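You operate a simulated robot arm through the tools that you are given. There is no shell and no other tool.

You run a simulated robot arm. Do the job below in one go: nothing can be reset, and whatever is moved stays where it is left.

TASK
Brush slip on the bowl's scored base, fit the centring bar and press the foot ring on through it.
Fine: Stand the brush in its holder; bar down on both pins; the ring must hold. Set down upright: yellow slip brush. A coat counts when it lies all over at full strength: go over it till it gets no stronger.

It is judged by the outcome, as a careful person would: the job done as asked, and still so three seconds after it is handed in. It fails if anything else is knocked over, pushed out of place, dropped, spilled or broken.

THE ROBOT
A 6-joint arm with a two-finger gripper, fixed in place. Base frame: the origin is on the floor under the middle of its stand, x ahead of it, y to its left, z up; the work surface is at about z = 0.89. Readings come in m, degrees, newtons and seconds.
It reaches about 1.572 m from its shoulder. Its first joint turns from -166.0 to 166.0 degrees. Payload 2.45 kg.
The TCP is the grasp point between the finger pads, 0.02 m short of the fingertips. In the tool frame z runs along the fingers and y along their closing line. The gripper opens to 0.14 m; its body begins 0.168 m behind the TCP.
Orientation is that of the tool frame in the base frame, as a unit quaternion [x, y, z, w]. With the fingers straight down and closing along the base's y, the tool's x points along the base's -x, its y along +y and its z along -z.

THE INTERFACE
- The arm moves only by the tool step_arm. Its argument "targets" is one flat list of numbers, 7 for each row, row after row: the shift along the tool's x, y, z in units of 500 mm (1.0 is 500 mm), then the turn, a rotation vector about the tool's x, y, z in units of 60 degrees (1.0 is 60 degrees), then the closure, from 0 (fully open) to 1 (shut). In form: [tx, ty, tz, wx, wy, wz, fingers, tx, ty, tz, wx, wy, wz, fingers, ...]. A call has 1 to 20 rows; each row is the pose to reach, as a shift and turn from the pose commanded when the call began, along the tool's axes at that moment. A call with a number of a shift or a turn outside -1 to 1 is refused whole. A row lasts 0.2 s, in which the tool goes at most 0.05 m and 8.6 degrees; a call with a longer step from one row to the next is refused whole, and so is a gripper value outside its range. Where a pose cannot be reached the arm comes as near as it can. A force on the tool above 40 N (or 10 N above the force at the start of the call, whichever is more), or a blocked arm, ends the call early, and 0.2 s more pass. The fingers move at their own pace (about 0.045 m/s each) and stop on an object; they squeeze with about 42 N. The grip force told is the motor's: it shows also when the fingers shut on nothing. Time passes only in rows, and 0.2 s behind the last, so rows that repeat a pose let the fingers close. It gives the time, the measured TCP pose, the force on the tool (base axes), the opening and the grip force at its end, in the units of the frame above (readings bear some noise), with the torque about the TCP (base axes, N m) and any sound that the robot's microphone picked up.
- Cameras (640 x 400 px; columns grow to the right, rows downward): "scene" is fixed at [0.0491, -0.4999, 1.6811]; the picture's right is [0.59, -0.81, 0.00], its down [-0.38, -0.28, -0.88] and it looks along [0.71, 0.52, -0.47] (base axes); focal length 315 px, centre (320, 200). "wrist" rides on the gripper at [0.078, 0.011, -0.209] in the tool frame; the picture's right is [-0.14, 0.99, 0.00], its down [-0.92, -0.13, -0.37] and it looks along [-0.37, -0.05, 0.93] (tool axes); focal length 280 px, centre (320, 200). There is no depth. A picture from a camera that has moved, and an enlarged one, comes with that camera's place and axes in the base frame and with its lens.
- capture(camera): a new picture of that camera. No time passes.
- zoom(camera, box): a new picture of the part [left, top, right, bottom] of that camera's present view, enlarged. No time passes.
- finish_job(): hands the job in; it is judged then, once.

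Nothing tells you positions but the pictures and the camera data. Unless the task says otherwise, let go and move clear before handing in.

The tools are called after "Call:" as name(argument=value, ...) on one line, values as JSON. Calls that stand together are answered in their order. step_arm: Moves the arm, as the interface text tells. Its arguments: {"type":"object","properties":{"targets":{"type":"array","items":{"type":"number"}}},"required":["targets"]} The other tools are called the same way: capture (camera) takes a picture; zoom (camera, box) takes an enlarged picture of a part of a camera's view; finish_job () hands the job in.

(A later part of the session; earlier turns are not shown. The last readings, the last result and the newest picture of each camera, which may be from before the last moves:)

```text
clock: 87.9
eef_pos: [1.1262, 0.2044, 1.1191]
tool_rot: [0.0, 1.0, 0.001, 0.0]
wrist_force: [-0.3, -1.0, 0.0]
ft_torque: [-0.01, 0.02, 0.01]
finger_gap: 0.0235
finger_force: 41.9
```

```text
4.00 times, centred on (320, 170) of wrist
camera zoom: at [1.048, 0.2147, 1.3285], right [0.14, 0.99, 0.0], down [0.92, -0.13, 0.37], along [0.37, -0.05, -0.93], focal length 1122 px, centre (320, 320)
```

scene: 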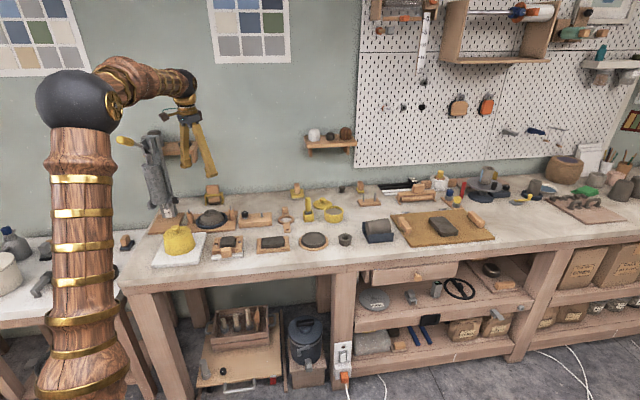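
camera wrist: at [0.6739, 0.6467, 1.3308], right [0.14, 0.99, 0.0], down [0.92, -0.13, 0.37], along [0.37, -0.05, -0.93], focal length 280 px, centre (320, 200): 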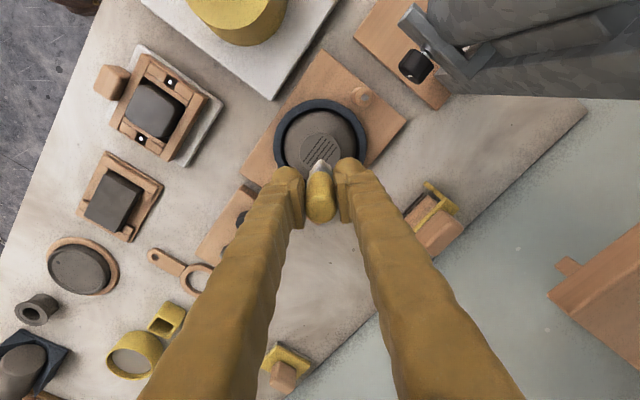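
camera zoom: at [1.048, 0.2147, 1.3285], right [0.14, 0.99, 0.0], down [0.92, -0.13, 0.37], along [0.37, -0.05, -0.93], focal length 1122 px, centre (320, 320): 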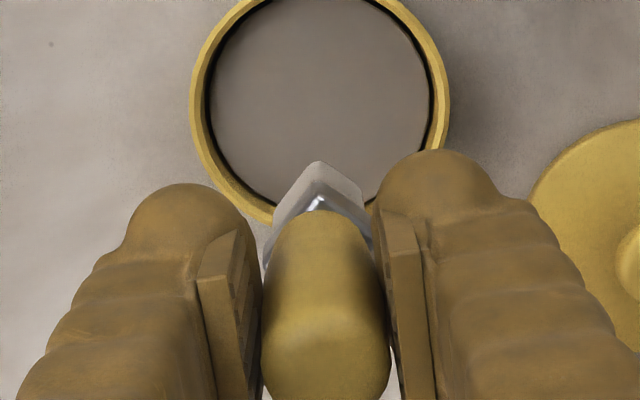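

Call:
step_arm(targets=[0, 0, 0.06, 0, 0, 0, 1, 0, 0, 0.12, 0, 0, 0, 1, 0, 0, 0.17, 0, 0, 0, 1, 0, 0, 0.196, 0, 0, 0, 1, 0, 0, 0.202, 0, 0, 0, 1, 0, 0, 0.204, 0, 0, 0, 1, 0, 0, 0.206, 0, 0, 0, 1, 0, 0, 0.208, 0, 0, 0, 1, 0, 0, 0.21, 0, 0, 0, 1, 0, 0, 0.21, 0, 0, 0, 1])

Call:
zoom(camera="scene", box=[310, 180, 374, 220])

```text
clock: 90.1
eef_pos: [1.1267, 0.2046, 1.0172]
tool_rot: [0.0, 1.0, 0.001, 0.0]
wrist_force: [0.1, 0.2, -0.3]
ft_torque: [-0.03, -0.02, 0.01]
finger_gap: 0.0236
finger_force: 42.0
```

```text
10.00 times, centred on (342, 200) of scene
camera zoom: at [0.0491, -0.4999, 1.6811], right [0.59, -0.81, 0.0], down [-0.38, -0.28, -0.88], along [0.71, 0.52, -0.47], focal length 3154 px, centre (100, 200)
```

zoom: 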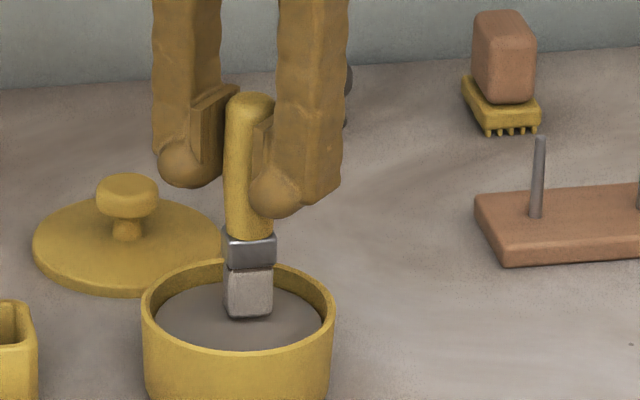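

Call:
step_arm(targets=[0, 0, 0.002, 0, 0, 0, 1, 0, 0, 0.004, 0, 0, 0, 1, 0, 0, 0.006, 0, 0, 0, 1, 0, 0, 0.007, 0, 0, 0, 1, 0, 0, 0.007, 0, 0, 0, 1])

```text
clock: 91.3
eef_pos: [1.1259, 0.2049, 1.0136]
tool_rot: [-0.001, 1.0, 0.0, 0.0]
wrist_force: [0.3, 1.0, 2.5]
ft_torque: [0.02, -0.1, 0.01]
finger_gap: 0.0235
finger_force: 41.8
```

Touching the slip at about 2.5 N. I'll dabble gently and lift out.

Call:
step_arm(targets=[0, 0, 0.001, 0, 0, 0, 1, 0.016, 0, 0.001, 0, 0, 0, 1, 0, 0.016, 0.001, 0, 0, 0, 1, -0.016, 0, 0.001, 0, 0, 0, 1, 0, -0.016, 0.001, 0, 0, 0, 1, 0, 0, 0.001, 0, 0, 0, 1, 0, 0, -0.04, 0, 0, 0, 1, 0, 0, -0.1, 0, 0, 0, 1, 0, 0, -0.16, 0, 0, 0, 1, 0, 0, -0.21, 0, 0, 0, 1, 0, 0, -0.21, 0, 0, 0, 1])

Call:
zoom(camera="scene", box=[300, 160, 380, 230])

```text
clock: 93.7
eef_pos: [1.1252, 0.2045, 1.1155]
tool_rot: [0.0, 1.0, 0.001, 0.0]
wrist_force: [-0.6, 0.7, -1.2]
ft_torque: [0.0, -0.03, 0.02]
finger_gap: 0.0237
finger_force: 41.6
```

```text
5.71 times, centred on (340, 195) of scene
camera zoom: at [0.0491, -0.4999, 1.6811], right [0.59, -0.81, 0.0], down [-0.38, -0.28, -0.88], along [0.71, 0.52, -0.47], focal length 1802 px, centre (206, 229)
```

zoom: 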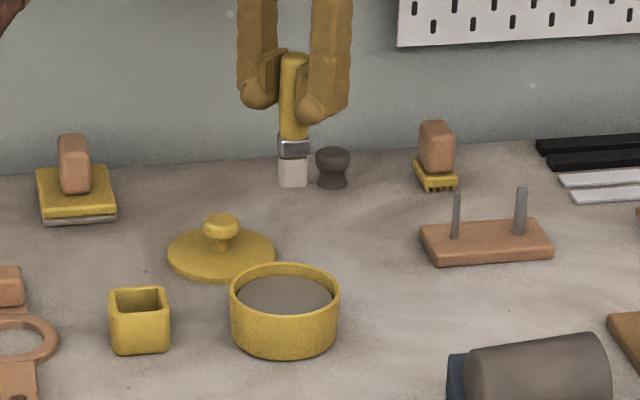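

Brush re-loaded. Back to the bowl.

Call:
step_arm(targets=[0.0572, 0.063, 0, 0, 0, 0, 1, 0.1145, 0.126, 0, 0, 0, 0, 1, 0.1717, 0.189, 0, 0, 0, 0, 1, 0.2289, 0.2519, 0, 0, 0, 0, 1, 0.2862, 0.3149, 0, 0, 0, 0, 1, 0.3434, 0.3779, 0, 0, 0, 0, 1, 0.4006, 0.4409, 0, 0, 0, 0, 1, 0.4578, 0.5039, 0, 0, 0, 0, 1, 0.5151, 0.5669, 0, 0, 0, 0, 1, 0.5723, 0.6298, 0, 0, 0, 0, 1, 0.6295, 0.6928, 0, 0, 0, 0, 1, 0.6868, 0.7558, 0, 0, 0, 0, 1, 0.744, 0.8188, 0, 0, 0, 0, 1, 0.744, 0.8188, 0.063, 0, 0, 0, 1, 0.744, 0.8188, 0.12, 0, 0, 0, 1, 0.744, 0.8188, 0.155, 0, 0, 0, 1, 0.744, 0.8188, 0.155, 0, 0, 0, 1])

Call:
zoom(camera="wrist", box=[240, 100, 400, 200])

```text
clock: 97.3
eef_pos: [0.7538, 0.6143, 1.0395]
tool_rot: [0.001, 1.0, 0.001, 0.001]
wrist_force: [0.7, -0.7, -1.0]
ft_torque: [-0.02, 0.03, -0.01]
finger_gap: 0.0236
finger_force: 41.9
```

```text
4.00 times, centred on (320, 150) of wrist
camera zoom: at [0.6749, 0.6247, 1.2491], right [0.14, 0.99, 0.0], down [0.92, -0.13, 0.37], along [0.37, -0.05, -0.93], focal length 1122 px, centre (320, 400)
```

zoom: 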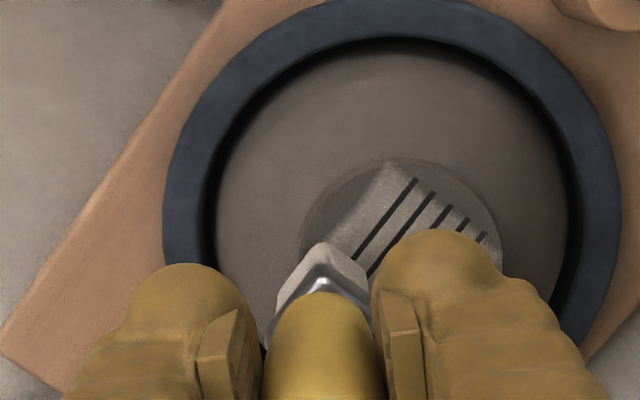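

Call:
step_arm(targets=[0, 0, 0.005, 0, 0, 0, 1, 0, 0, 0.007, 0, 0, 0, 1, 0.0113, 0.0113, 0.0072, 0, 0, 0, 1, 0.0226, 0.0226, 0.0072, 0, 0, 0, 1, 0.0339, 0.0339, 0.0072, 0, 0, 0, 1, 0.0452, 0.0452, 0.0072, 0, 0, 0, 1, 0.0339, 0.0565, 0.0072, 0, 0, 0, 1, 0.0226, 0.0452, 0.0072, 0, 0, 0, 1, 0.0113, 0.0339, 0.0072, 0, 0, 0, 1, 0, 0.0226, 0.0072, 0, 0, 0, 1, -0.0113, 0.0113, 0.0072, 0, 0, 0, 1, -0.0226, 0.0226, 0.0072, 0, 0, 0, 1, -0.0113, 0.0339, 0.0072, 0, 0, 0, 1, 0, 0.0452, 0.0072, 0, 0, 0, 1, 0.0113, 0.0565, 0.0072, 0, 0, 0, 1, 0.0226, 0.0678, 0.0072, 0, 0, 0, 1, 0.0113, 0.0791, 0.0072, 0, 0, 0, 1, 0, 0.0678, 0.0072, 0, 0, 0, 1, -0.0113, 0.0565, 0.0072, 0, 0, 0, 1, -0.0226, 0.0452, 0.0072, 0, 0, 0, 1])

```text
clock: 101.5
eef_pos: [0.7665, 0.6373, 1.0372]
tool_rot: [0.0, 1.0, 0.001, 0.0]
wrist_force: [0.2, 0.3, -1.2]
ft_torque: [-0.01, -0.03, -0.01]
finger_gap: 0.0237
finger_force: 42.1
```

Contact was light, so I'll go down another 0.7 mm and repeat.

Call:
step_arm(targets=[0, 0, 0.0012, 0, 0, 0, 1, -0.0113, -0.0113, 0.0015, 0, 0, 0, 1, -0.0226, 0, 0.0015, 0, 0, 0, 1, -0.0113, 0.0113, 0.0015, 0, 0, 0, 1, 0, 0.0226, 0.0015, 0, 0, 0, 1, 0.0113, 0.0339, 0.0015, 0, 0, 0, 1, 0.0226, 0.0452, 0.0015, 0, 0, 0, 1, 0.0339, 0.0339, 0.0015, 0, 0, 0, 1, 0.0226, 0.0226, 0.0015, 0, 0, 0, 1, 0.0113, 0.0113, 0.0015, 0, 0, 0, 1, 0, 0, 0.0015, 0, 0, 0, 1, 0.0113, -0.0113, 0.0015, 0, 0, 0, 1, 0.0226, 0, 0.0015, 0, 0, 0, 1, 0.0339, 0.0113, 0.0015, 0, 0, 0, 1, 0.0452, 0.0226, 0.0015, 0, 0, 0, 1, 0.0565, 0.0113, 0.0015, 0, 0, 0, 1, 0.0452, 0, 0.0015, 0, 0, 0, 1, 0.0339, -0.0113, 0.0015, 0, 0, 0, 1, 0.0226, -0.0226, 0.0015, 0, 0, 0, 1, 0.0339, -0.0339, 0.0015, 0, 0, 0, 1])

```text
clock: 105.7
eef_pos: [0.7479, 0.6178, 1.0344]
tool_rot: [0.0, 1.0, 0.0, 0.0]
wrist_force: [-0.4, -0.9, 0.4]
ft_torque: [0.0, 0.02, 0.04]
finger_gap: 0.0236
finger_force: 42.3
```

Call:
zoom(camera="scene", box=[190, 190, 240, 222])

Call:
zoom(camera="wrist", box=[240, 100, 400, 200])

```text
12.50 times, centred on (215, 206) of scene
camera zoom: at [0.0491, -0.4999, 1.6811], right [0.59, -0.81, 0.0], down [-0.38, -0.28, -0.88], along [0.71, 0.52, -0.47], focal length 3943 px, centre (1632, 125)
```

zoom: 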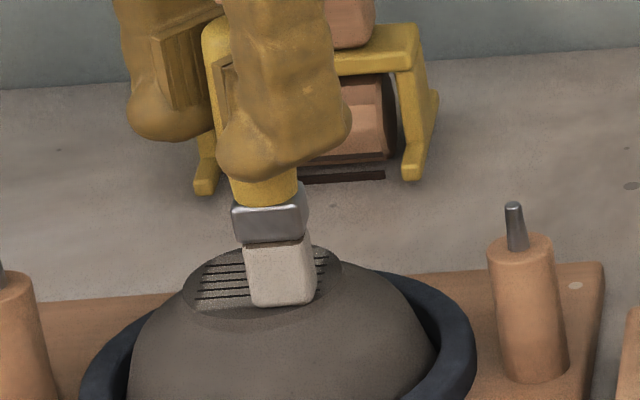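

```text
4.00 times, centred on (320, 150) of wrist
camera zoom: at [0.6705, 0.6286, 1.2441], right [0.14, 0.99, 0.0], down [0.92, -0.13, 0.37], along [0.37, -0.05, -0.93], focal length 1122 px, centre (320, 400)
```

zoom: 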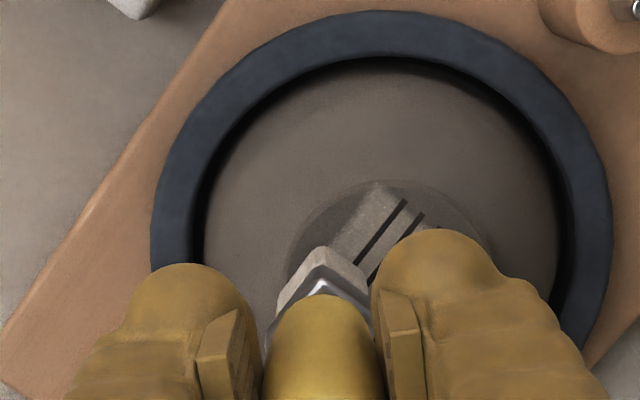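

Call:
step_arm(targets=[-0.0226, -0.0113, 0, 0, 0, 0, 1, -0.0226, 0.0113, 0, 0, 0, 0, 1, -0.0226, 0.0226, 0, 0, 0, 0, 1, -0.0226, 0.0226, 0, 0, 0, 0, 1])

```text
clock: 106.7
eef_pos: [0.7597, 0.6312, 1.0345]
tool_rot: [0.0, 1.0, 0.002, -0.001]
wrist_force: [0.9, -1.0, 3.9]
ft_torque: [-0.01, -0.02, 0.01]
finger_gap: 0.0233
finger_force: 42.1
```

Good, in contact again (the brush had crept up a few mm in the grip). Full raster now at this level.

Call:
step_arm(targets=[-0.0113, -0.0113, 0.0008, 0, 0, 0, 1, 0, -0.0226, 0.0008, 0, 0, 0, 1, 0.0113, -0.0339, 0.0008, 0, 0, 0, 1, 0.0226, -0.0226, 0.0008, 0, 0, 0, 1, 0.0339, -0.0113, 0.0008, 0, 0, 0, 1, 0.0452, 0, 0.0008, 0, 0, 0, 1, 0.0565, 0.0113, 0.0008, 0, 0, 0, 1, 0.0452, 0.0226, 0.0008, 0, 0, 0, 1, 0.0339, 0.0113, 0.0008, 0, 0, 0, 1, 0.0226, 0, 0.0008, 0, 0, 0, 1, 0.0113, -0.0113, 0.0008, 0, 0, 0, 1, 0, 0, 0.0008, 0, 0, 0, 1, 0.0113, 0.0113, 0.0008, 0, 0, 0, 1, 0.0226, 0.0226, 0.0008, 0, 0, 0, 1, 0.0339, 0.0339, 0.0008, 0, 0, 0, 1, 0.0226, 0.0452, 0.0008, 0, 0, 0, 1, 0.0113, 0.0339, 0.0008, 0, 0, 0, 1, 0, 0.0226, 0.0008, 0, 0, 0, 1, -0.0113, 0.0113, 0.0008, 0, 0, 0, 1, -0.0226, 0, 0.0008, 0, 0, 0, 1])

```text
clock: 110.9
eef_pos: [0.772, 0.6308, 1.0333]
tool_rot: [0.0, 1.0, 0.001, 0.0]
wrist_force: [0.8, 0.5, 0.6]
ft_torque: [0.01, -0.06, -0.02]
finger_gap: 0.0235
finger_force: 42.2
```

Call:
step_arm(targets=[-0.0113, 0.0113, 0.001, 0, 0, 0, 1, 0, 0.0226, 0.001, 0, 0, 0, 1, 0.0113, 0.0339, 0.001, 0, 0, 0, 1, 0.0226, 0.0452, 0.001, 0, 0, 0, 1, 0.0339, 0.0565, 0.001, 0, 0, 0, 1, 0.0226, 0.0452, 0.001, 0, 0, 0, 1, 0.0113, 0.0339, 0.001, 0, 0, 0, 1, 0, 0.0226, 0.001, 0, 0, 0, 1, 0, 0.0226, -0.04, 0, 0, 0, 1, -0.025, 0.017, -0.08, 0, 0, 0, 1, -0.05, 0.0114, -0.1, 0, 0, 0, 1, -0.05, 0.0114, -0.1, 0, 0, 0, 1])

Call:
zoom(camera="wrist", box=[260, 80, 380, 155])

Call:
zoom(camera="wrist", box=[288, 96, 344, 152])

Call:
zoom(camera="scene", box=[202, 206, 222, 220])

```text
clock: 113.5
eef_pos: [0.7955, 0.6354, 1.0851]
tool_rot: [0.0, 1.0, 0.0, 0.0]
wrist_force: [-0.4, -0.1, -0.3]
ft_torque: [0.01, -0.03, 0.0]
finger_gap: 0.0237
finger_force: 41.9
```

```text
5.33 times, centred on (320, 118) of wrist
camera zoom: at [0.7192, 0.6455, 1.2944], right [0.14, 0.99, 0.0], down [0.92, -0.13, 0.37], along [0.37, -0.05, -0.93], focal length 1495 px, centre (320, 640)
```

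zoom: 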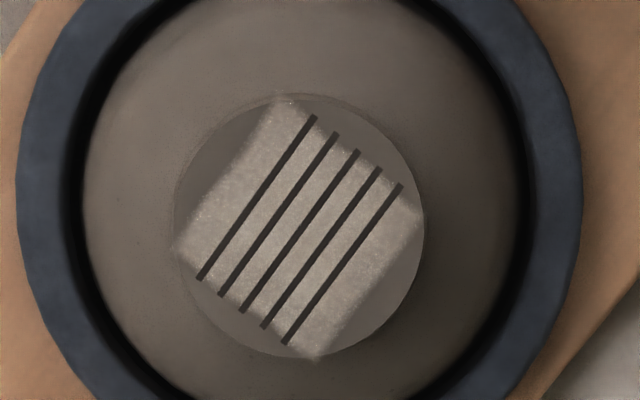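

```text
7.14 times, centred on (316, 124) of wrist
camera zoom: at [0.7192, 0.6455, 1.2944], right [0.14, 0.99, 0.0], down [0.92, -0.13, 0.37], along [0.37, -0.05, -0.93], focal length 2003 px, centre (349, 743)
```

zoom: 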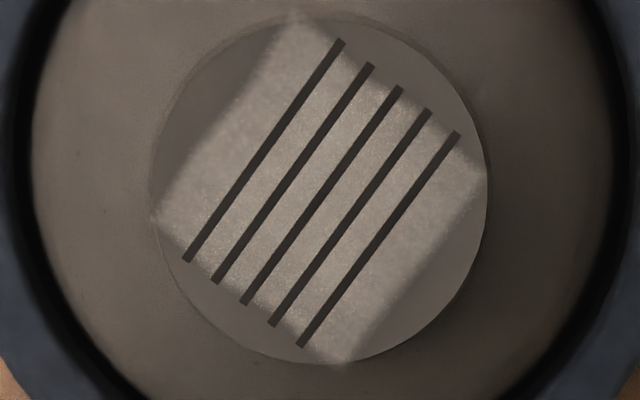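

```text
16.00 times, centred on (212, 213) of scene
camera zoom: at [0.0491, -0.4999, 1.6811], right [0.59, -0.81, 0.0], down [-0.38, -0.28, -0.88], along [0.71, 0.52, -0.47], focal length 5047 px, centre (2048, -8)
```

zoom: 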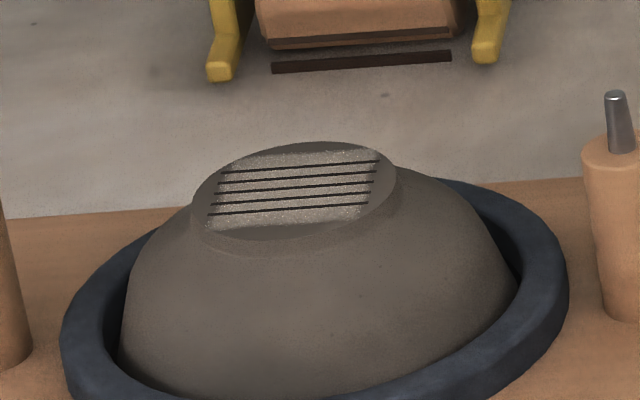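

Re-loading and another pass changed nothing, so the coat is at full strength. Now I return the brush to its holder, first going above it.

Call:
step_arm(targets=[-0.0449, -0.0616, -0.04, 0, 0, 0, 1, -0.0898, -0.1233, -0.06, 0, 0, 0, 1, -0.1347, -0.1849, -0.06, 0, 0, 0, 1, -0.1796, -0.2465, -0.06, 0, 0, 0, 1, -0.2245, -0.3082, -0.06, 0, 0, 0, 1, -0.2695, -0.3698, -0.06, 0, 0, 0, 1, -0.3144, -0.4315, -0.06, 0, 0, 0, 1, -0.3593, -0.4931, -0.06, 0, 0, 0, 1, -0.4042, -0.5547, -0.06, 0, 0, 0, 1, -0.4491, -0.6164, -0.06, 0, 0, 0, 1, -0.494, -0.678, -0.06, 0, 0, 0, 1, -0.494, -0.678, -0.06, 0, 0, 0, 1])

Call:
zoom(camera="wrist", box=[240, 100, 400, 200])

Call:
zoom(camera="scene", box=[280, 160, 344, 225])

```text
clock: 116.1
eef_pos: [1.0452, 0.2994, 1.1144]
tool_rot: [0.0, 1.0, 0.001, 0.0]
wrist_force: [1.0, -0.6, -0.7]
ft_torque: [-0.01, 0.03, 0.0]
finger_gap: 0.0237
finger_force: 41.5
```

```text
4.00 times, centred on (320, 150) of wrist
camera zoom: at [0.9664, 0.3101, 1.3236], right [0.14, 0.99, 0.0], down [0.92, -0.13, 0.37], along [0.37, -0.05, -0.93], focal length 1122 px, centre (320, 400)
```

zoom: 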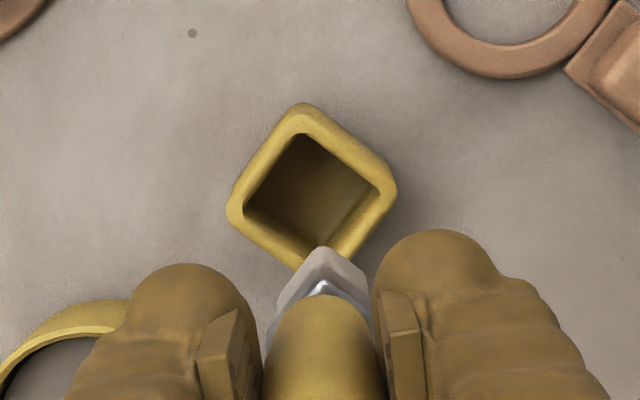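

```text
6.15 times, centred on (312, 192) of scene
camera zoom: at [0.0491, -0.4999, 1.6811], right [0.59, -0.81, 0.0], down [-0.38, -0.28, -0.88], along [0.71, 0.52, -0.47], focal length 1941 px, centre (369, 246)
```

zoom: 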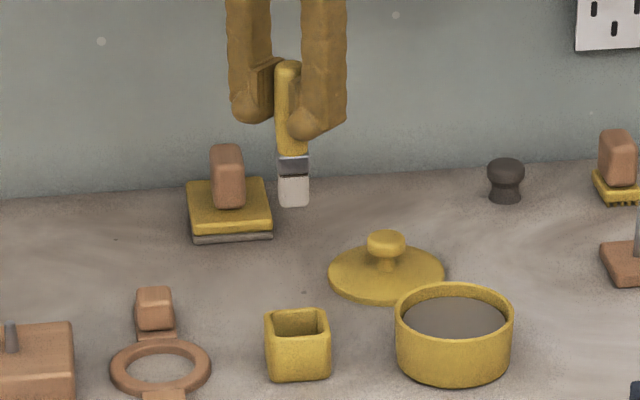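

The holder opening is visible; I need about 3 mm correction in x and y. I'll shift and descend to just above the rim to verify.

Call:
step_arm(targets=[0.0066, -0.006, 0.03, 0, 0, 0, 1, 0.0066, -0.006, 0.08, 0, 0, 0, 1, 0.0066, -0.006, 0.13, 0, 0, 0, 1, 0.0066, -0.006, 0.15, 0, 0, 0, 1, 0.0066, -0.006, 0.15, 0, 0, 0, 1])

Call:
zoom(camera="wrist", box=[240, 100, 400, 200])

Call:
zoom(camera="scene", box=[285, 180, 335, 225])

```text
clock: 117.3
eef_pos: [1.0412, 0.296, 1.0391]
tool_rot: [-0.001, 1.0, 0.0, 0.0]
wrist_force: [0.1, -0.4, 0.0]
ft_torque: [0.0, -0.01, -0.02]
finger_gap: 0.0237
finger_force: 41.2
```

```text
4.00 times, centred on (320, 150) of wrist
camera zoom: at [0.9625, 0.3053, 1.2481], right [0.14, 0.99, 0.0], down [0.92, -0.13, 0.37], along [0.37, -0.05, -0.93], focal length 1122 px, centre (320, 400)
```

zoom: 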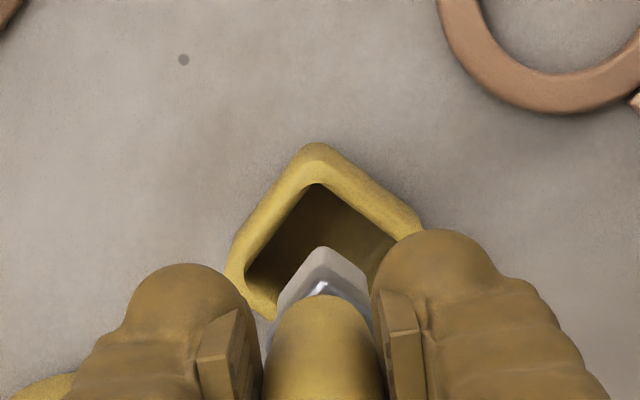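

```text
8.89 times, centred on (310, 202) of scene
camera zoom: at [0.0491, -0.4999, 1.6811], right [0.59, -0.81, 0.0], down [-0.38, -0.28, -0.88], along [0.71, 0.52, -0.47], focal length 2804 px, centre (409, 178)
```

zoom: 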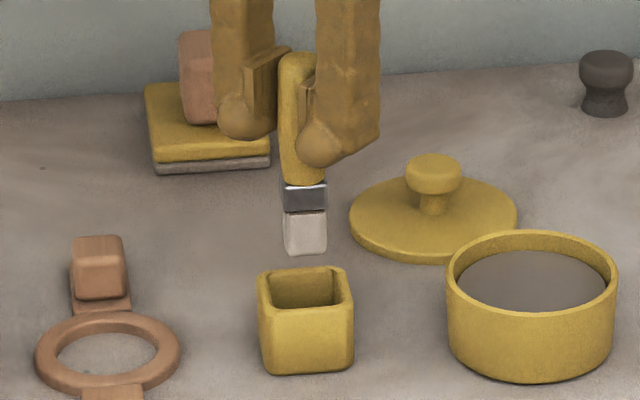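

Nearly aligned; small 1.5 mm correction in y, then a slow descent into the holder.

Call:
step_arm(targets=[0.001, 0.003, 0, 0, 0, 0, 1, 0.001, 0.003, 0.015, 0, 0, 0, 1, 0.001, 0.003, 0.03, 0, 0, 0, 1, 0.001, 0.003, 0.045, 0, 0, 0, 1, 0.001, 0.003, 0.06, 0, 0, 0, 1, 0.001, 0.003, 0.06, 0, 0, 0, 1])

Call:
zoom(camera="wrist", box=[240, 100, 400, 200])

Call:
zoom(camera="scene", box=[285, 180, 335, 225])

```text
clock: 118.7
eef_pos: [1.0394, 0.296, 1.0096]
tool_rot: [0.0, 1.0, 0.001, 0.0]
wrist_force: [-0.5, -0.4, 0.1]
ft_torque: [0.02, 0.0, 0.01]
finger_gap: 0.0236
finger_force: 41.9
```

```text
4.00 times, centred on (320, 150) of wrist
camera zoom: at [0.9616, 0.3056, 1.2182], right [0.14, 0.99, 0.0], down [0.92, -0.13, 0.37], along [0.37, -0.05, -0.93], focal length 1122 px, centre (320, 400)
```

zoom: 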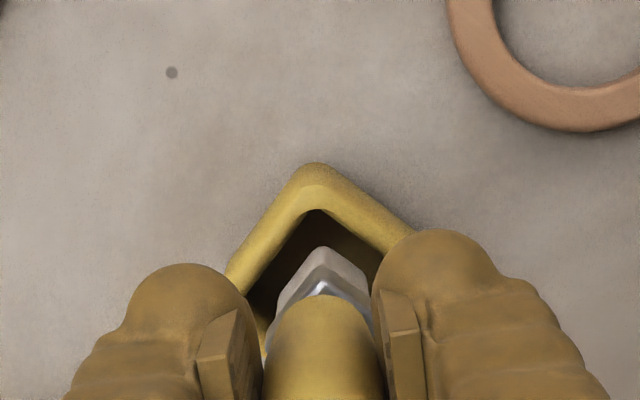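

```text
8.89 times, centred on (310, 202) of scene
camera zoom: at [0.0491, -0.4999, 1.6811], right [0.59, -0.81, 0.0], down [-0.38, -0.28, -0.88], along [0.71, 0.52, -0.47], focal length 2804 px, centre (409, 178)
```

zoom: 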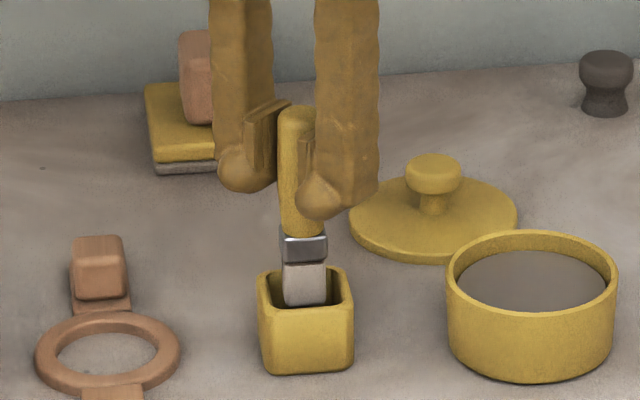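

The bristles are inside the holder with no contact. Continuing slowly to the floor of the holder.

Call:
step_arm(targets=[-0.001, 0, 0.008, 0, 0, 0, 1, -0.002, 0, 0.016, 0, 0, 0, 1, -0.002, 0, 0.024, 0, 0, 0, 1, -0.002, 0, 0.032, 0, 0, 0, 1, -0.002, 0, 0.04, 0, 0, 0, 1, -0.002, 0, 0.044, 0, 0, 0, 1, -0.002, 0, 0.044, 0, 0, 0, 1])

Call:
zoom(camera="wrist", box=[240, 100, 400, 200])

Call:
zoom(camera="scene", box=[285, 180, 335, 225])

```text
clock: 120.3
eef_pos: [1.0414, 0.2967, 0.988]
tool_rot: [0.0, 1.0, 0.001, 0.0]
wrist_force: [-0.3, 0.8, -1.2]
ft_torque: [-0.01, 0.01, 0.0]
finger_gap: 0.0235
finger_force: 41.9
```

```text
4.00 times, centred on (320, 150) of wrist
camera zoom: at [0.9622, 0.3065, 1.1964], right [0.14, 0.99, 0.0], down [0.92, -0.13, 0.37], along [0.37, -0.05, -0.93], focal length 1122 px, centre (320, 400)
```

zoom: 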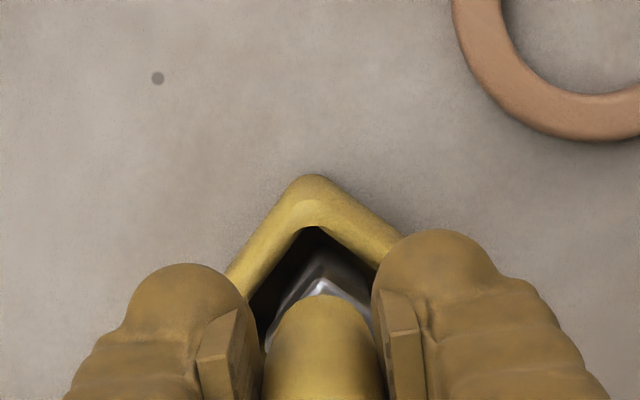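

```text
8.89 times, centred on (310, 202) of scene
camera zoom: at [0.0491, -0.4999, 1.6811], right [0.59, -0.81, 0.0], down [-0.38, -0.28, -0.88], along [0.71, 0.52, -0.47], focal length 2804 px, centre (409, 178)
```

zoom: 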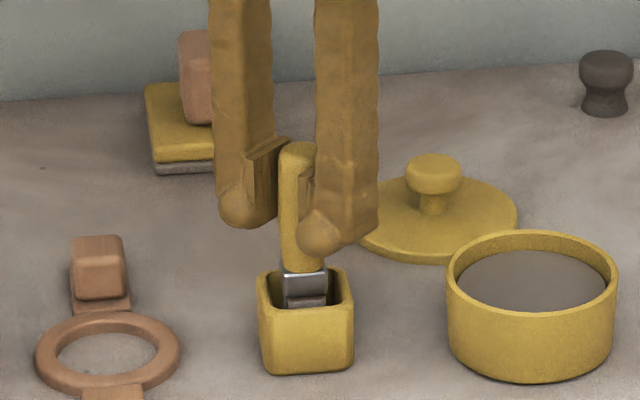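

Call:
step_arm(targets=[0, 0, 0.002, 0, 0, 0, 1, 0, 0, 0.004, 0, 0, 0, 1, 0, 0, 0.006, 0, 0, 0, 1, 0, 0, 0.008, 0, 0, 0, 1, 0, 0, 0.008, 0, 0, 0, 1])

```text
clock: 121.5
eef_pos: [1.0416, 0.2968, 0.9826]
tool_rot: [0.0, 1.0, 0.0, 0.0]
wrist_force: [-0.9, -0.7, -0.2]
ft_torque: [0.02, 0.01, 0.0]
finger_gap: 0.0236
finger_force: 42.2
```

Call:
step_arm(targets=[0, 0, 0.002, 0, 0, 0, 1, 0, 0, 0.004, 0, 0, 0, 1, 0, 0, 0.004, 0, 0, 0, 1])

Call:
zoom(camera="scene", box=[285, 180, 335, 225])

```text
clock: 122.3
eef_pos: [1.0412, 0.2964, 0.9812]
tool_rot: [0.001, 1.0, 0.001, 0.001]
wrist_force: [0.0, 0.1, -1.4]
ft_torque: [0.01, 0.02, 0.01]
finger_gap: 0.0236
finger_force: 42.2
```

```text
8.89 times, centred on (310, 202) of scene
camera zoom: at [0.0491, -0.4999, 1.6811], right [0.59, -0.81, 0.0], down [-0.38, -0.28, -0.88], along [0.71, 0.52, -0.47], focal length 2804 px, centre (409, 178)
```

zoom: 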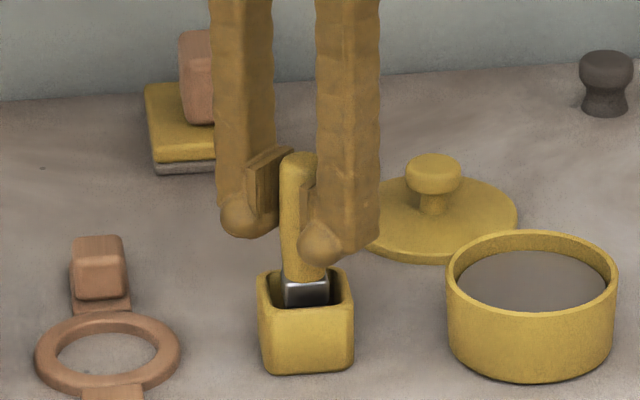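

Call:
step_arm(targets=[0, 0, 0.002, 0, 0, 0, 1, 0, 0, 0.004, 0, 0, 0, 1, 0, 0, 0.004, 0, 0, 0, 1])

```text
clock: 123.1
eef_pos: [1.0404, 0.295, 0.9806]
tool_rot: [0.0, 1.0, 0.001, 0.001]
wrist_force: [1.1, 0.3, 17.6]
ft_torque: [0.08, -0.17, 0.02]
finger_gap: 0.0235
finger_force: 41.8
```

The brush stands on the holder floor. I'll relieve the pressure and open the fingers.

Call:
step_arm(targets=[0, 0, -0.0012, 0, 0, 0, 1, 0, 0, -0.0012, 0, 0, 0, 0.85, 0, 0, -0.0012, 0, 0, 0, 0.75, 0, 0, -0.0012, 0, 0, 0, 0.65, 0, 0, -0.0012, 0, 0, 0, 0.55, 0, 0, -0.0012, 0, 0, 0, 0.5, 0, 0, -0.0012, 0, 0, 0, 0.5])

Call:
zoom(camera="scene", box=[285, 180, 335, 225])

Call:
zoom(camera="wrist", box=[240, 100, 400, 200])

```text
clock: 124.7
eef_pos: [1.0401, 0.296, 0.9804]
tool_rot: [0.0, 1.0, 0.0, 0.0]
wrist_force: [0.0, -0.7, 0.2]
ft_torque: [-0.03, 0.03, -0.01]
finger_gap: 0.0701
finger_force: 0.2
```

```text
8.89 times, centred on (310, 202) of scene
camera zoom: at [0.0491, -0.4999, 1.6811], right [0.59, -0.81, 0.0], down [-0.38, -0.28, -0.88], along [0.71, 0.52, -0.47], focal length 2804 px, centre (409, 178)
```

zoom: 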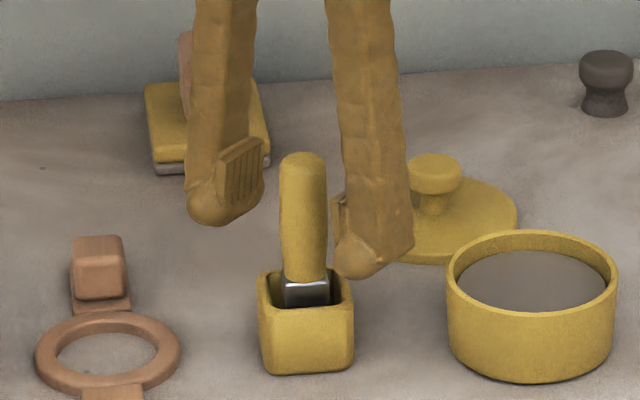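

```text
4.00 times, centred on (320, 150) of wrist
camera zoom: at [0.9626, 0.3059, 1.1888], right [0.14, 0.99, 0.0], down [0.92, -0.13, 0.37], along [0.37, -0.05, -0.93], focal length 1122 px, centre (320, 400)
```

zoom: 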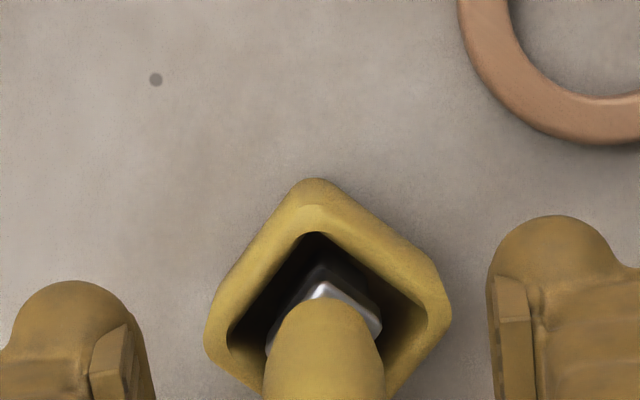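

The brush stands free and upright in its holder. I'll rise straight up and look.

Call:
step_arm(targets=[0, 0, -0.05, 0, 0, 0, 0.5, 0, 0, -0.1, 0, 0, 0, 0.5, 0, 0, -0.16, 0, 0, 0, 0.5, 0, 0, -0.22, 0, 0, 0, 0.5, 0, 0, -0.28, 0, 0, 0, 0.5, 0, 0, -0.28, 0, 0, 0, 0.5])

Call:
capture(camera="wrist")

Call:
zoom(camera="wrist", box=[300, 20, 450, 150])

Call:
zoom(camera="scene", box=[260, 180, 360, 246])

```text
clock: 126.1
eef_pos: [1.0415, 0.296, 1.1193]
tool_rot: [0.0, 1.0, 0.001, 0.0]
wrist_force: [0.5, 1.2, 0.1]
ft_torque: [-0.03, -0.02, 0.0]
finger_gap: 0.07
finger_force: 0.1
```

```text
taken
camera wrist: at [0.9638, 0.3061, 1.3282], right [0.14, 0.99, 0.0], down [0.92, -0.13, 0.37], along [0.37, -0.05, -0.93], focal length 280 px, centre (320, 200)
```

wrist: 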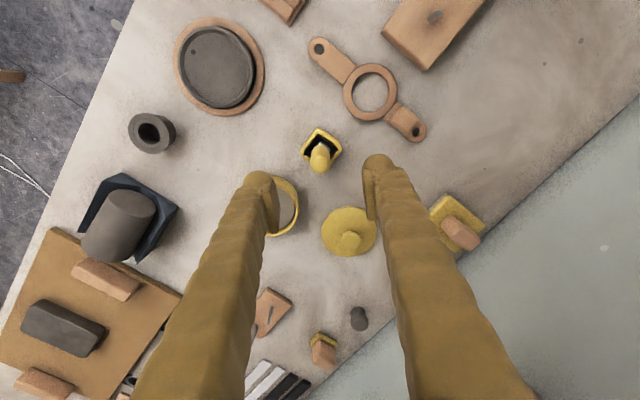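

```text
3.08 times, centred on (375, 85) of wrist
camera zoom: at [0.9638, 0.3061, 1.3282], right [0.14, 0.99, 0.0], down [0.92, -0.13, 0.37], along [0.37, -0.05, -0.93], focal length 863 px, centre (151, 554)
```

zoom: 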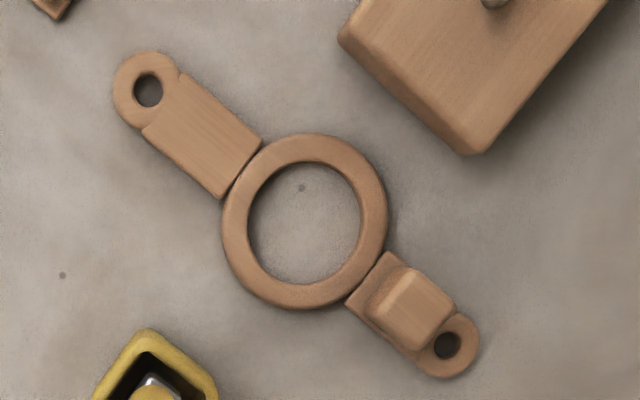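

```text
6.06 times, centred on (310, 213) of scene
camera zoom: at [0.0491, -0.4999, 1.6811], right [0.59, -0.81, 0.0], down [-0.38, -0.28, -0.88], along [0.71, 0.52, -0.47], focal length 1912 px, centre (381, 121)
```

zoom: 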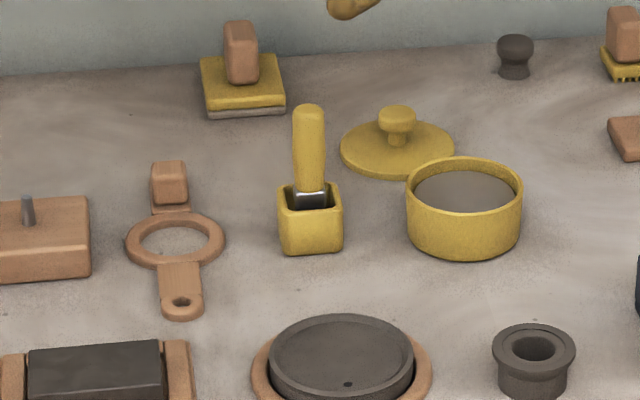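

The brush stands properly in its holder. Next is the bar: its grip block is at about (1.021, 0.419) with the bar axis at 45°. I'll move above the block and yaw the gripper so the fingers close across the bar.

Call:
step_arm(targets=[0.0068, 0.0409, 0, 0, 0, -0.125, 0.45, 0.0137, 0.0818, 0, 0, 0, -0.25, 0.45, 0.0205, 0.1227, 0, 0, 0, -0.375, 0.45, 0.0273, 0.1636, 0, 0, 0, -0.5, 0.45, 0.0342, 0.2045, 0, 0, 0, -0.625, 0.45, 0.041, 0.2454, 0, 0, 0, -0.75, 0.45, 0.041, 0.2454, 0, 0, 0, -0.75, 0.45])

Call:
capture(camera="wrist")

Call:
zoom(camera="wrist", box=[240, 80, 400, 180])

```text
clock: 127.7
eef_pos: [1.021, 0.4185, 1.1199]
tool_rot: [-0.384, 0.924, 0.001, 0.001]
wrist_force: [0.2, -0.8, -0.5]
ft_torque: [-0.01, -0.01, 0.02]
finger_gap: 0.0771
finger_force: 0.1
```

```text
taken
camera wrist: at [0.9573, 0.37, 1.3292], right [-0.6, 0.8, 0.0], down [0.74, 0.56, 0.37], along [0.29, 0.22, -0.93], focal length 280 px, centre (320, 200)
```

wrist: 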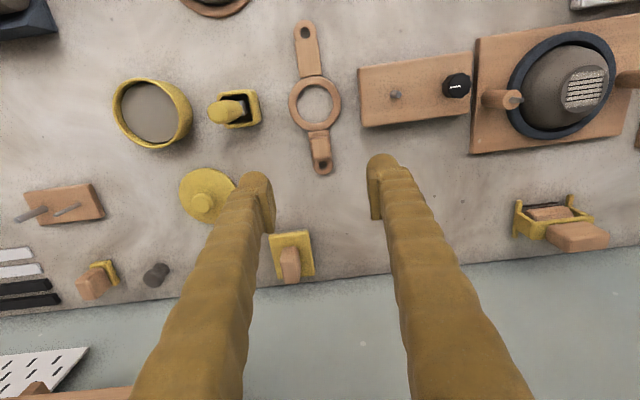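

```text
4.00 times, centred on (320, 130) of wrist
camera zoom: at [0.9573, 0.37, 1.3292], right [-0.6, 0.8, 0.0], down [0.74, 0.56, 0.37], along [0.29, 0.22, -0.93], focal length 1122 px, centre (320, 480)
```

zoom: 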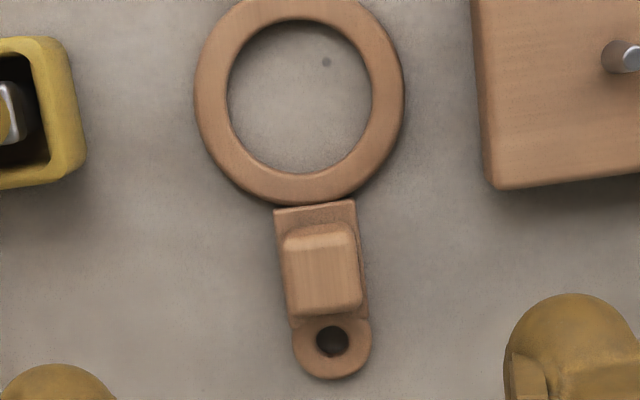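

The fingers straddle the bar and the block lies centred. Descending to just above the block.

Call:
step_arm(targets=[-0.004, 0.001, 0.08, 0, 0, 0, 0.45, -0.004, 0.001, 0.16, 0, 0, 0, 0.45, -0.004, 0.001, 0.24, 0, 0, 0, 0.45, -0.004, 0.001, 0.32, 0, 0, 0, 0.45, -0.004, 0.001, 0.36, 0, 0, 0, 0.45, -0.004, 0.001, 0.38, 0, 0, 0, 0.45, -0.004, 0.001, 0.38, 0, 0, 0, 0.45])

Call:
zoom(camera="wrist", box=[220, 100, 420, 225])

Call:
zoom(camera="scene", box=[250, 180, 330, 235])

```text
clock: 129.3
eef_pos: [1.0209, 0.4207, 0.9302]
tool_rot: [-0.383, 0.924, 0.0, 0.0]
wrist_force: [-0.2, 0.0, 0.4]
ft_torque: [-0.01, -0.04, 0.03]
finger_gap: 0.0768
finger_force: 0.0
```

```text
3.20 times, centred on (320, 162) of wrist
camera zoom: at [0.958, 0.3721, 1.1396], right [-0.6, 0.8, 0.0], down [0.74, 0.56, 0.37], along [0.29, 0.22, -0.93], focal length 897 px, centre (320, 320)
```

zoom: 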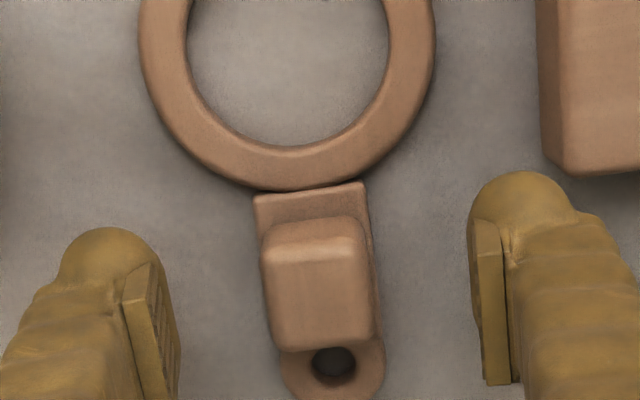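

```text
7.27 times, centred on (290, 208) of scene
camera zoom: at [0.0491, -0.4999, 1.6811], right [0.59, -0.81, 0.0], down [-0.38, -0.28, -0.88], along [0.71, 0.52, -0.47], focal length 2294 px, centre (538, 146)
```

zoom: 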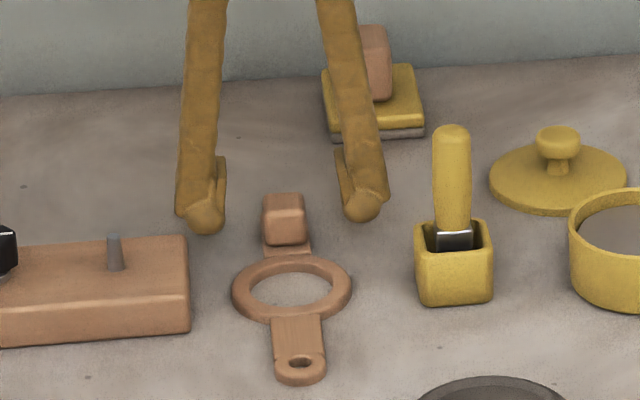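

Call:
step_arm(targets=[0, -0.001, 0.008, 0, 0, 0, 0.45, 0, -0.002, 0.016, 0, 0, 0, 0.45, 0, -0.002, 0.022, 0, 0, 0, 0.45, 0, -0.002, 0.026, 0, 0, 0, 0.45, 0, -0.002, 0.026, 0, 0, 0, 0.6, 0, -0.002, 0.026, 0, 0, 0, 0.75, 0, -0.002, 0.026, 0, 0, 0, 0.9, 0, -0.002, 0.026, 0, 0, 0, 1, 0, -0.002, 0.026, 0, 0, 0, 1, 0, -0.002, 0.026, 0, 0, 0, 1])

Call:
zoom(camera="wrist", box=[220, 60, 420, 185])

Call:
zoom(camera="scene", box=[250, 180, 330, 235])

```text
clock: 131.5
eef_pos: [1.0221, 0.4201, 0.9189]
tool_rot: [-0.383, 0.924, 0.0, 0.001]
wrist_force: [0.2, 0.0, 0.1]
ft_torque: [0.08, -0.02, 0.0]
finger_gap: 0.0264
finger_force: 42.5
```

```text
3.20 times, centred on (320, 122) of wrist
camera zoom: at [0.9588, 0.371, 1.1263], right [-0.6, 0.8, 0.0], down [0.74, 0.56, 0.37], along [0.29, 0.22, -0.93], focal length 897 px, centre (320, 448)
```

zoom: 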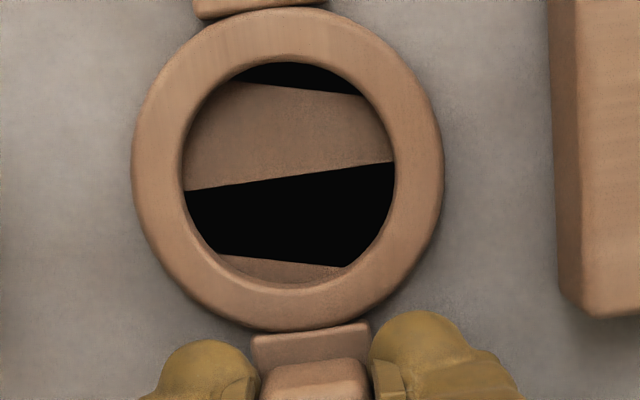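

```text
7.27 times, centred on (290, 208) of scene
camera zoom: at [0.0491, -0.4999, 1.6811], right [0.59, -0.81, 0.0], down [-0.38, -0.28, -0.88], along [0.71, 0.52, -0.47], focal length 2294 px, centre (538, 146)
```

zoom: 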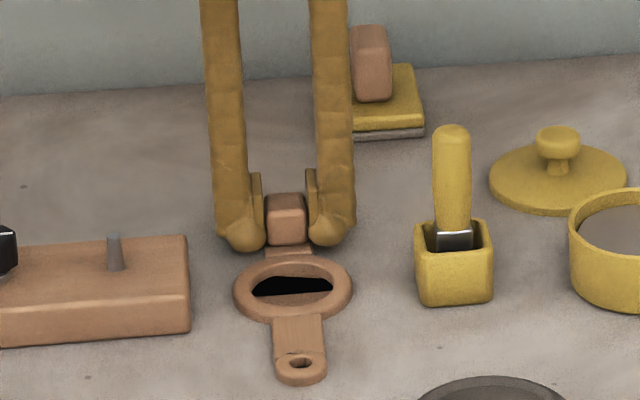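

The block is gripped (26 mm). The ring opening renders oddly dark now; I'll lift a little and look again.

Call:
step_arm(targets=[0, 0, -0.02, 0, 0, 0, 1, 0, 0, -0.05, 0, 0, 0, 1, 0, 0, -0.1, 0, 0, 0, 1, 0, 0, -0.1, 0, 0, 0, 1])

Call:
capture(camera="wrist")

Call:
zoom(camera="scene", box=[250, 170, 340, 232])

```text
clock: 132.5
eef_pos: [1.0215, 0.4192, 0.9672]
tool_rot: [-0.383, 0.924, 0.001, 0.001]
wrist_force: [-0.2, 0.3, -0.8]
ft_torque: [0.02, -0.02, -0.01]
finger_gap: 0.0265
finger_force: 42.3
```

```text
taken
camera wrist: at [0.9589, 0.3705, 1.1765], right [-0.6, 0.8, 0.0], down [0.74, 0.56, 0.37], along [0.29, 0.22, -0.93], focal length 280 px, centre (320, 200)
```

wrist: 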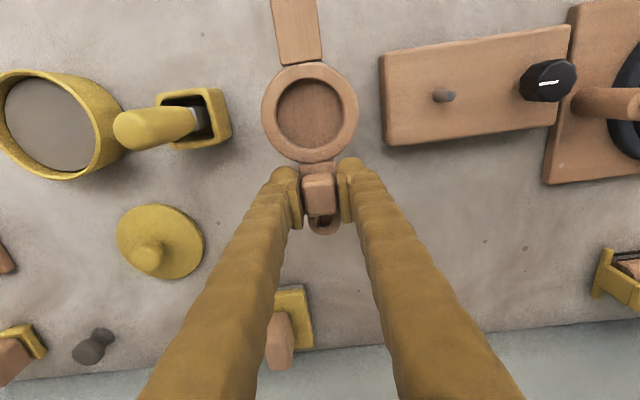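

```text
6.45 times, centred on (295, 201) of scene
camera zoom: at [0.0491, -0.4999, 1.6811], right [0.59, -0.81, 0.0], down [-0.38, -0.28, -0.88], along [0.71, 0.52, -0.47], focal length 2035 px, centre (481, 194)
```

zoom: 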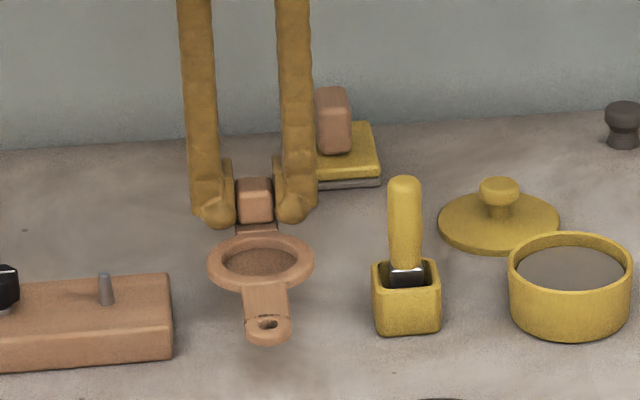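

Call:
zoom(camera="wrist", box=[240, 40, 400, 140])

Call:
zoom(camera="scene", box=[274, 192, 304, 222])

```text
4.00 times, centred on (320, 90) of wrist
camera zoom: at [0.9589, 0.3705, 1.1765], right [-0.6, 0.8, 0.0], down [0.74, 0.56, 0.37], along [0.29, 0.22, -0.93], focal length 1122 px, centre (320, 640)
```

zoom: 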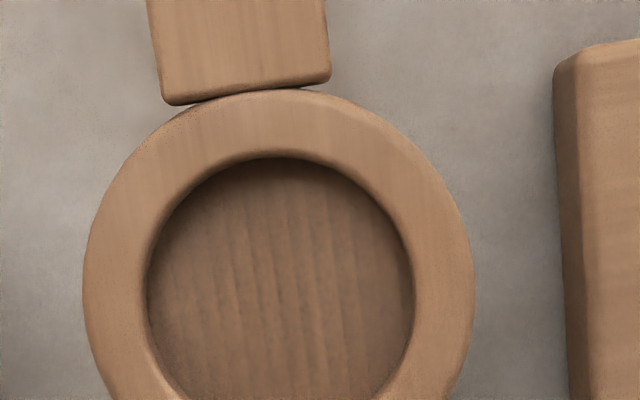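

```text
13.33 times, centred on (289, 207) of scene
camera zoom: at [0.0491, -0.4999, 1.6811], right [0.59, -0.81, 0.0], down [-0.38, -0.28, -0.88], along [0.71, 0.52, -0.47], focal length 4206 px, centre (733, 107)
```

zoom: 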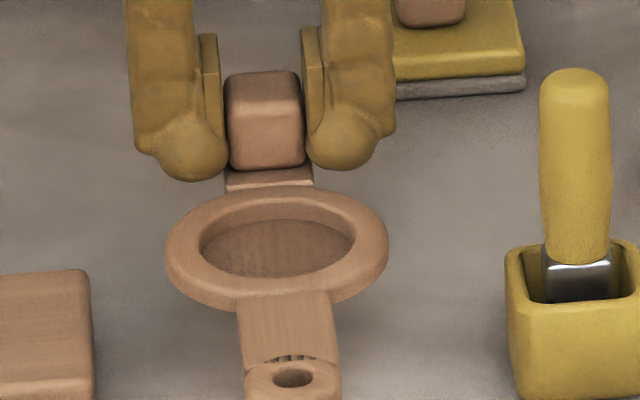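

The ring shows a wooden "floor" when lifted. I'll look at the near hole and the far hole as well before deciding what this means.

Call:
zoom(camera="wrist", box=[290, 150, 354, 250])

Call:
zoom(camera="scene", box=[278, 206, 302, 222])

```text
4.00 times, centred on (322, 200) of wrist
camera zoom: at [0.9589, 0.3705, 1.1765], right [-0.6, 0.8, 0.0], down [0.74, 0.56, 0.37], along [0.29, 0.22, -0.93], focal length 1122 px, centre (312, 200)
```

zoom: 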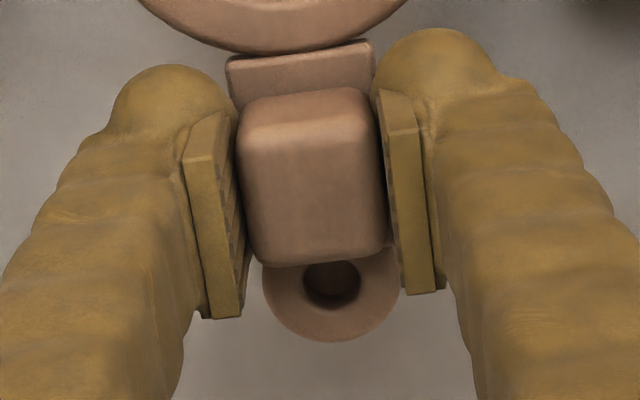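

```text
16.00 times, centred on (290, 214) of scene
camera zoom: at [0.0491, -0.4999, 1.6811], right [0.59, -0.81, 0.0], down [-0.38, -0.28, -0.88], along [0.71, 0.52, -0.47], focal length 5047 px, centre (800, -24)
```

zoom: 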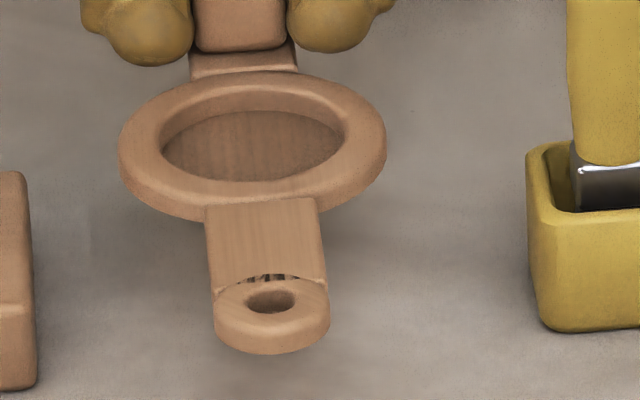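

The end holes show the same wooden bottom face, so I take it as a drawing quirk of the rings. I'll carry the bar up and over toward the bowl, turning it 45° of the needed 90° first.

Call:
step_arm(targets=[0, 0, -0.09, 0, 0, 0, 1, 0, 0, -0.18, 0, 0, 0, 1, 0, 0, -0.266, 0, 0, 0, 1, 0.0059, 0.0467, -0.266, 0, 0, 0.125, 1, 0.0118, 0.0933, -0.266, 0, 0, 0.25, 1, 0.0177, 0.14, -0.266, 0, 0, 0.375, 1, 0.0236, 0.1867, -0.266, 0, 0, 0.5, 1, 0.0295, 0.2333, -0.266, 0, 0, 0.625, 1, 0.0354, 0.28, -0.266, 0, 0, 0.75, 1, 0.0354, 0.28, -0.266, 0, 0, 0.75, 1])

Call:
capture(camera="wrist")

Call:
zoom(camera="scene", box=[180, 140, 340, 240])

```text
clock: 134.7
eef_pos: [0.9086, 0.5071, 1.1004]
tool_rot: [0.0, 1.0, 0.001, 0.0]
wrist_force: [-0.1, 1.0, -0.7]
ft_torque: [-0.03, -0.05, 0.05]
finger_gap: 0.0264
finger_force: 41.7
```

```text
taken
camera wrist: at [0.8306, 0.5171, 1.3093], right [0.14, 0.99, 0.0], down [0.92, -0.13, 0.37], along [0.37, -0.05, -0.93], focal length 280 px, centre (320, 200)
```

wrist: 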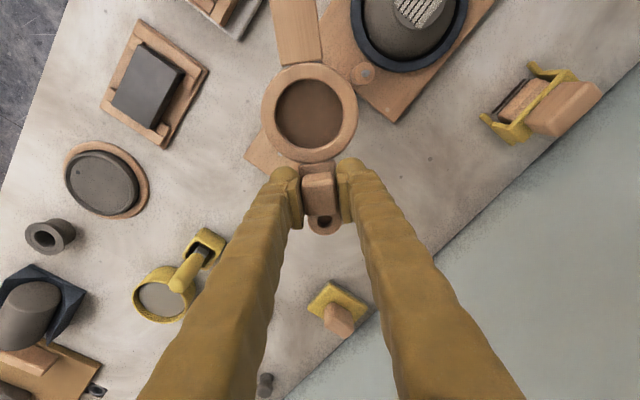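

```text
4.00 times, centred on (260, 190) of scene
camera zoom: at [0.0491, -0.4999, 1.6811], right [0.59, -0.81, 0.0], down [-0.38, -0.28, -0.88], along [0.71, 0.52, -0.47], focal length 1262 px, centre (560, 240)
```

zoom: 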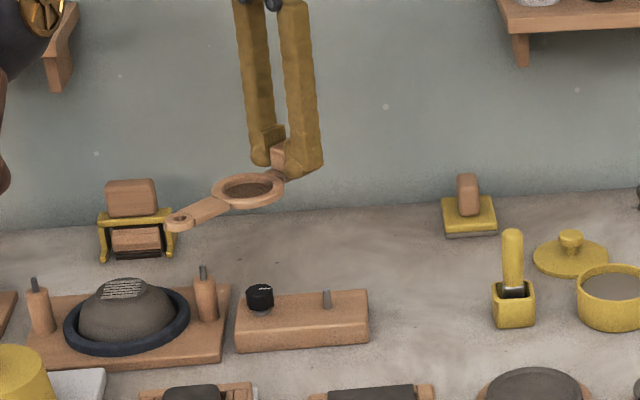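

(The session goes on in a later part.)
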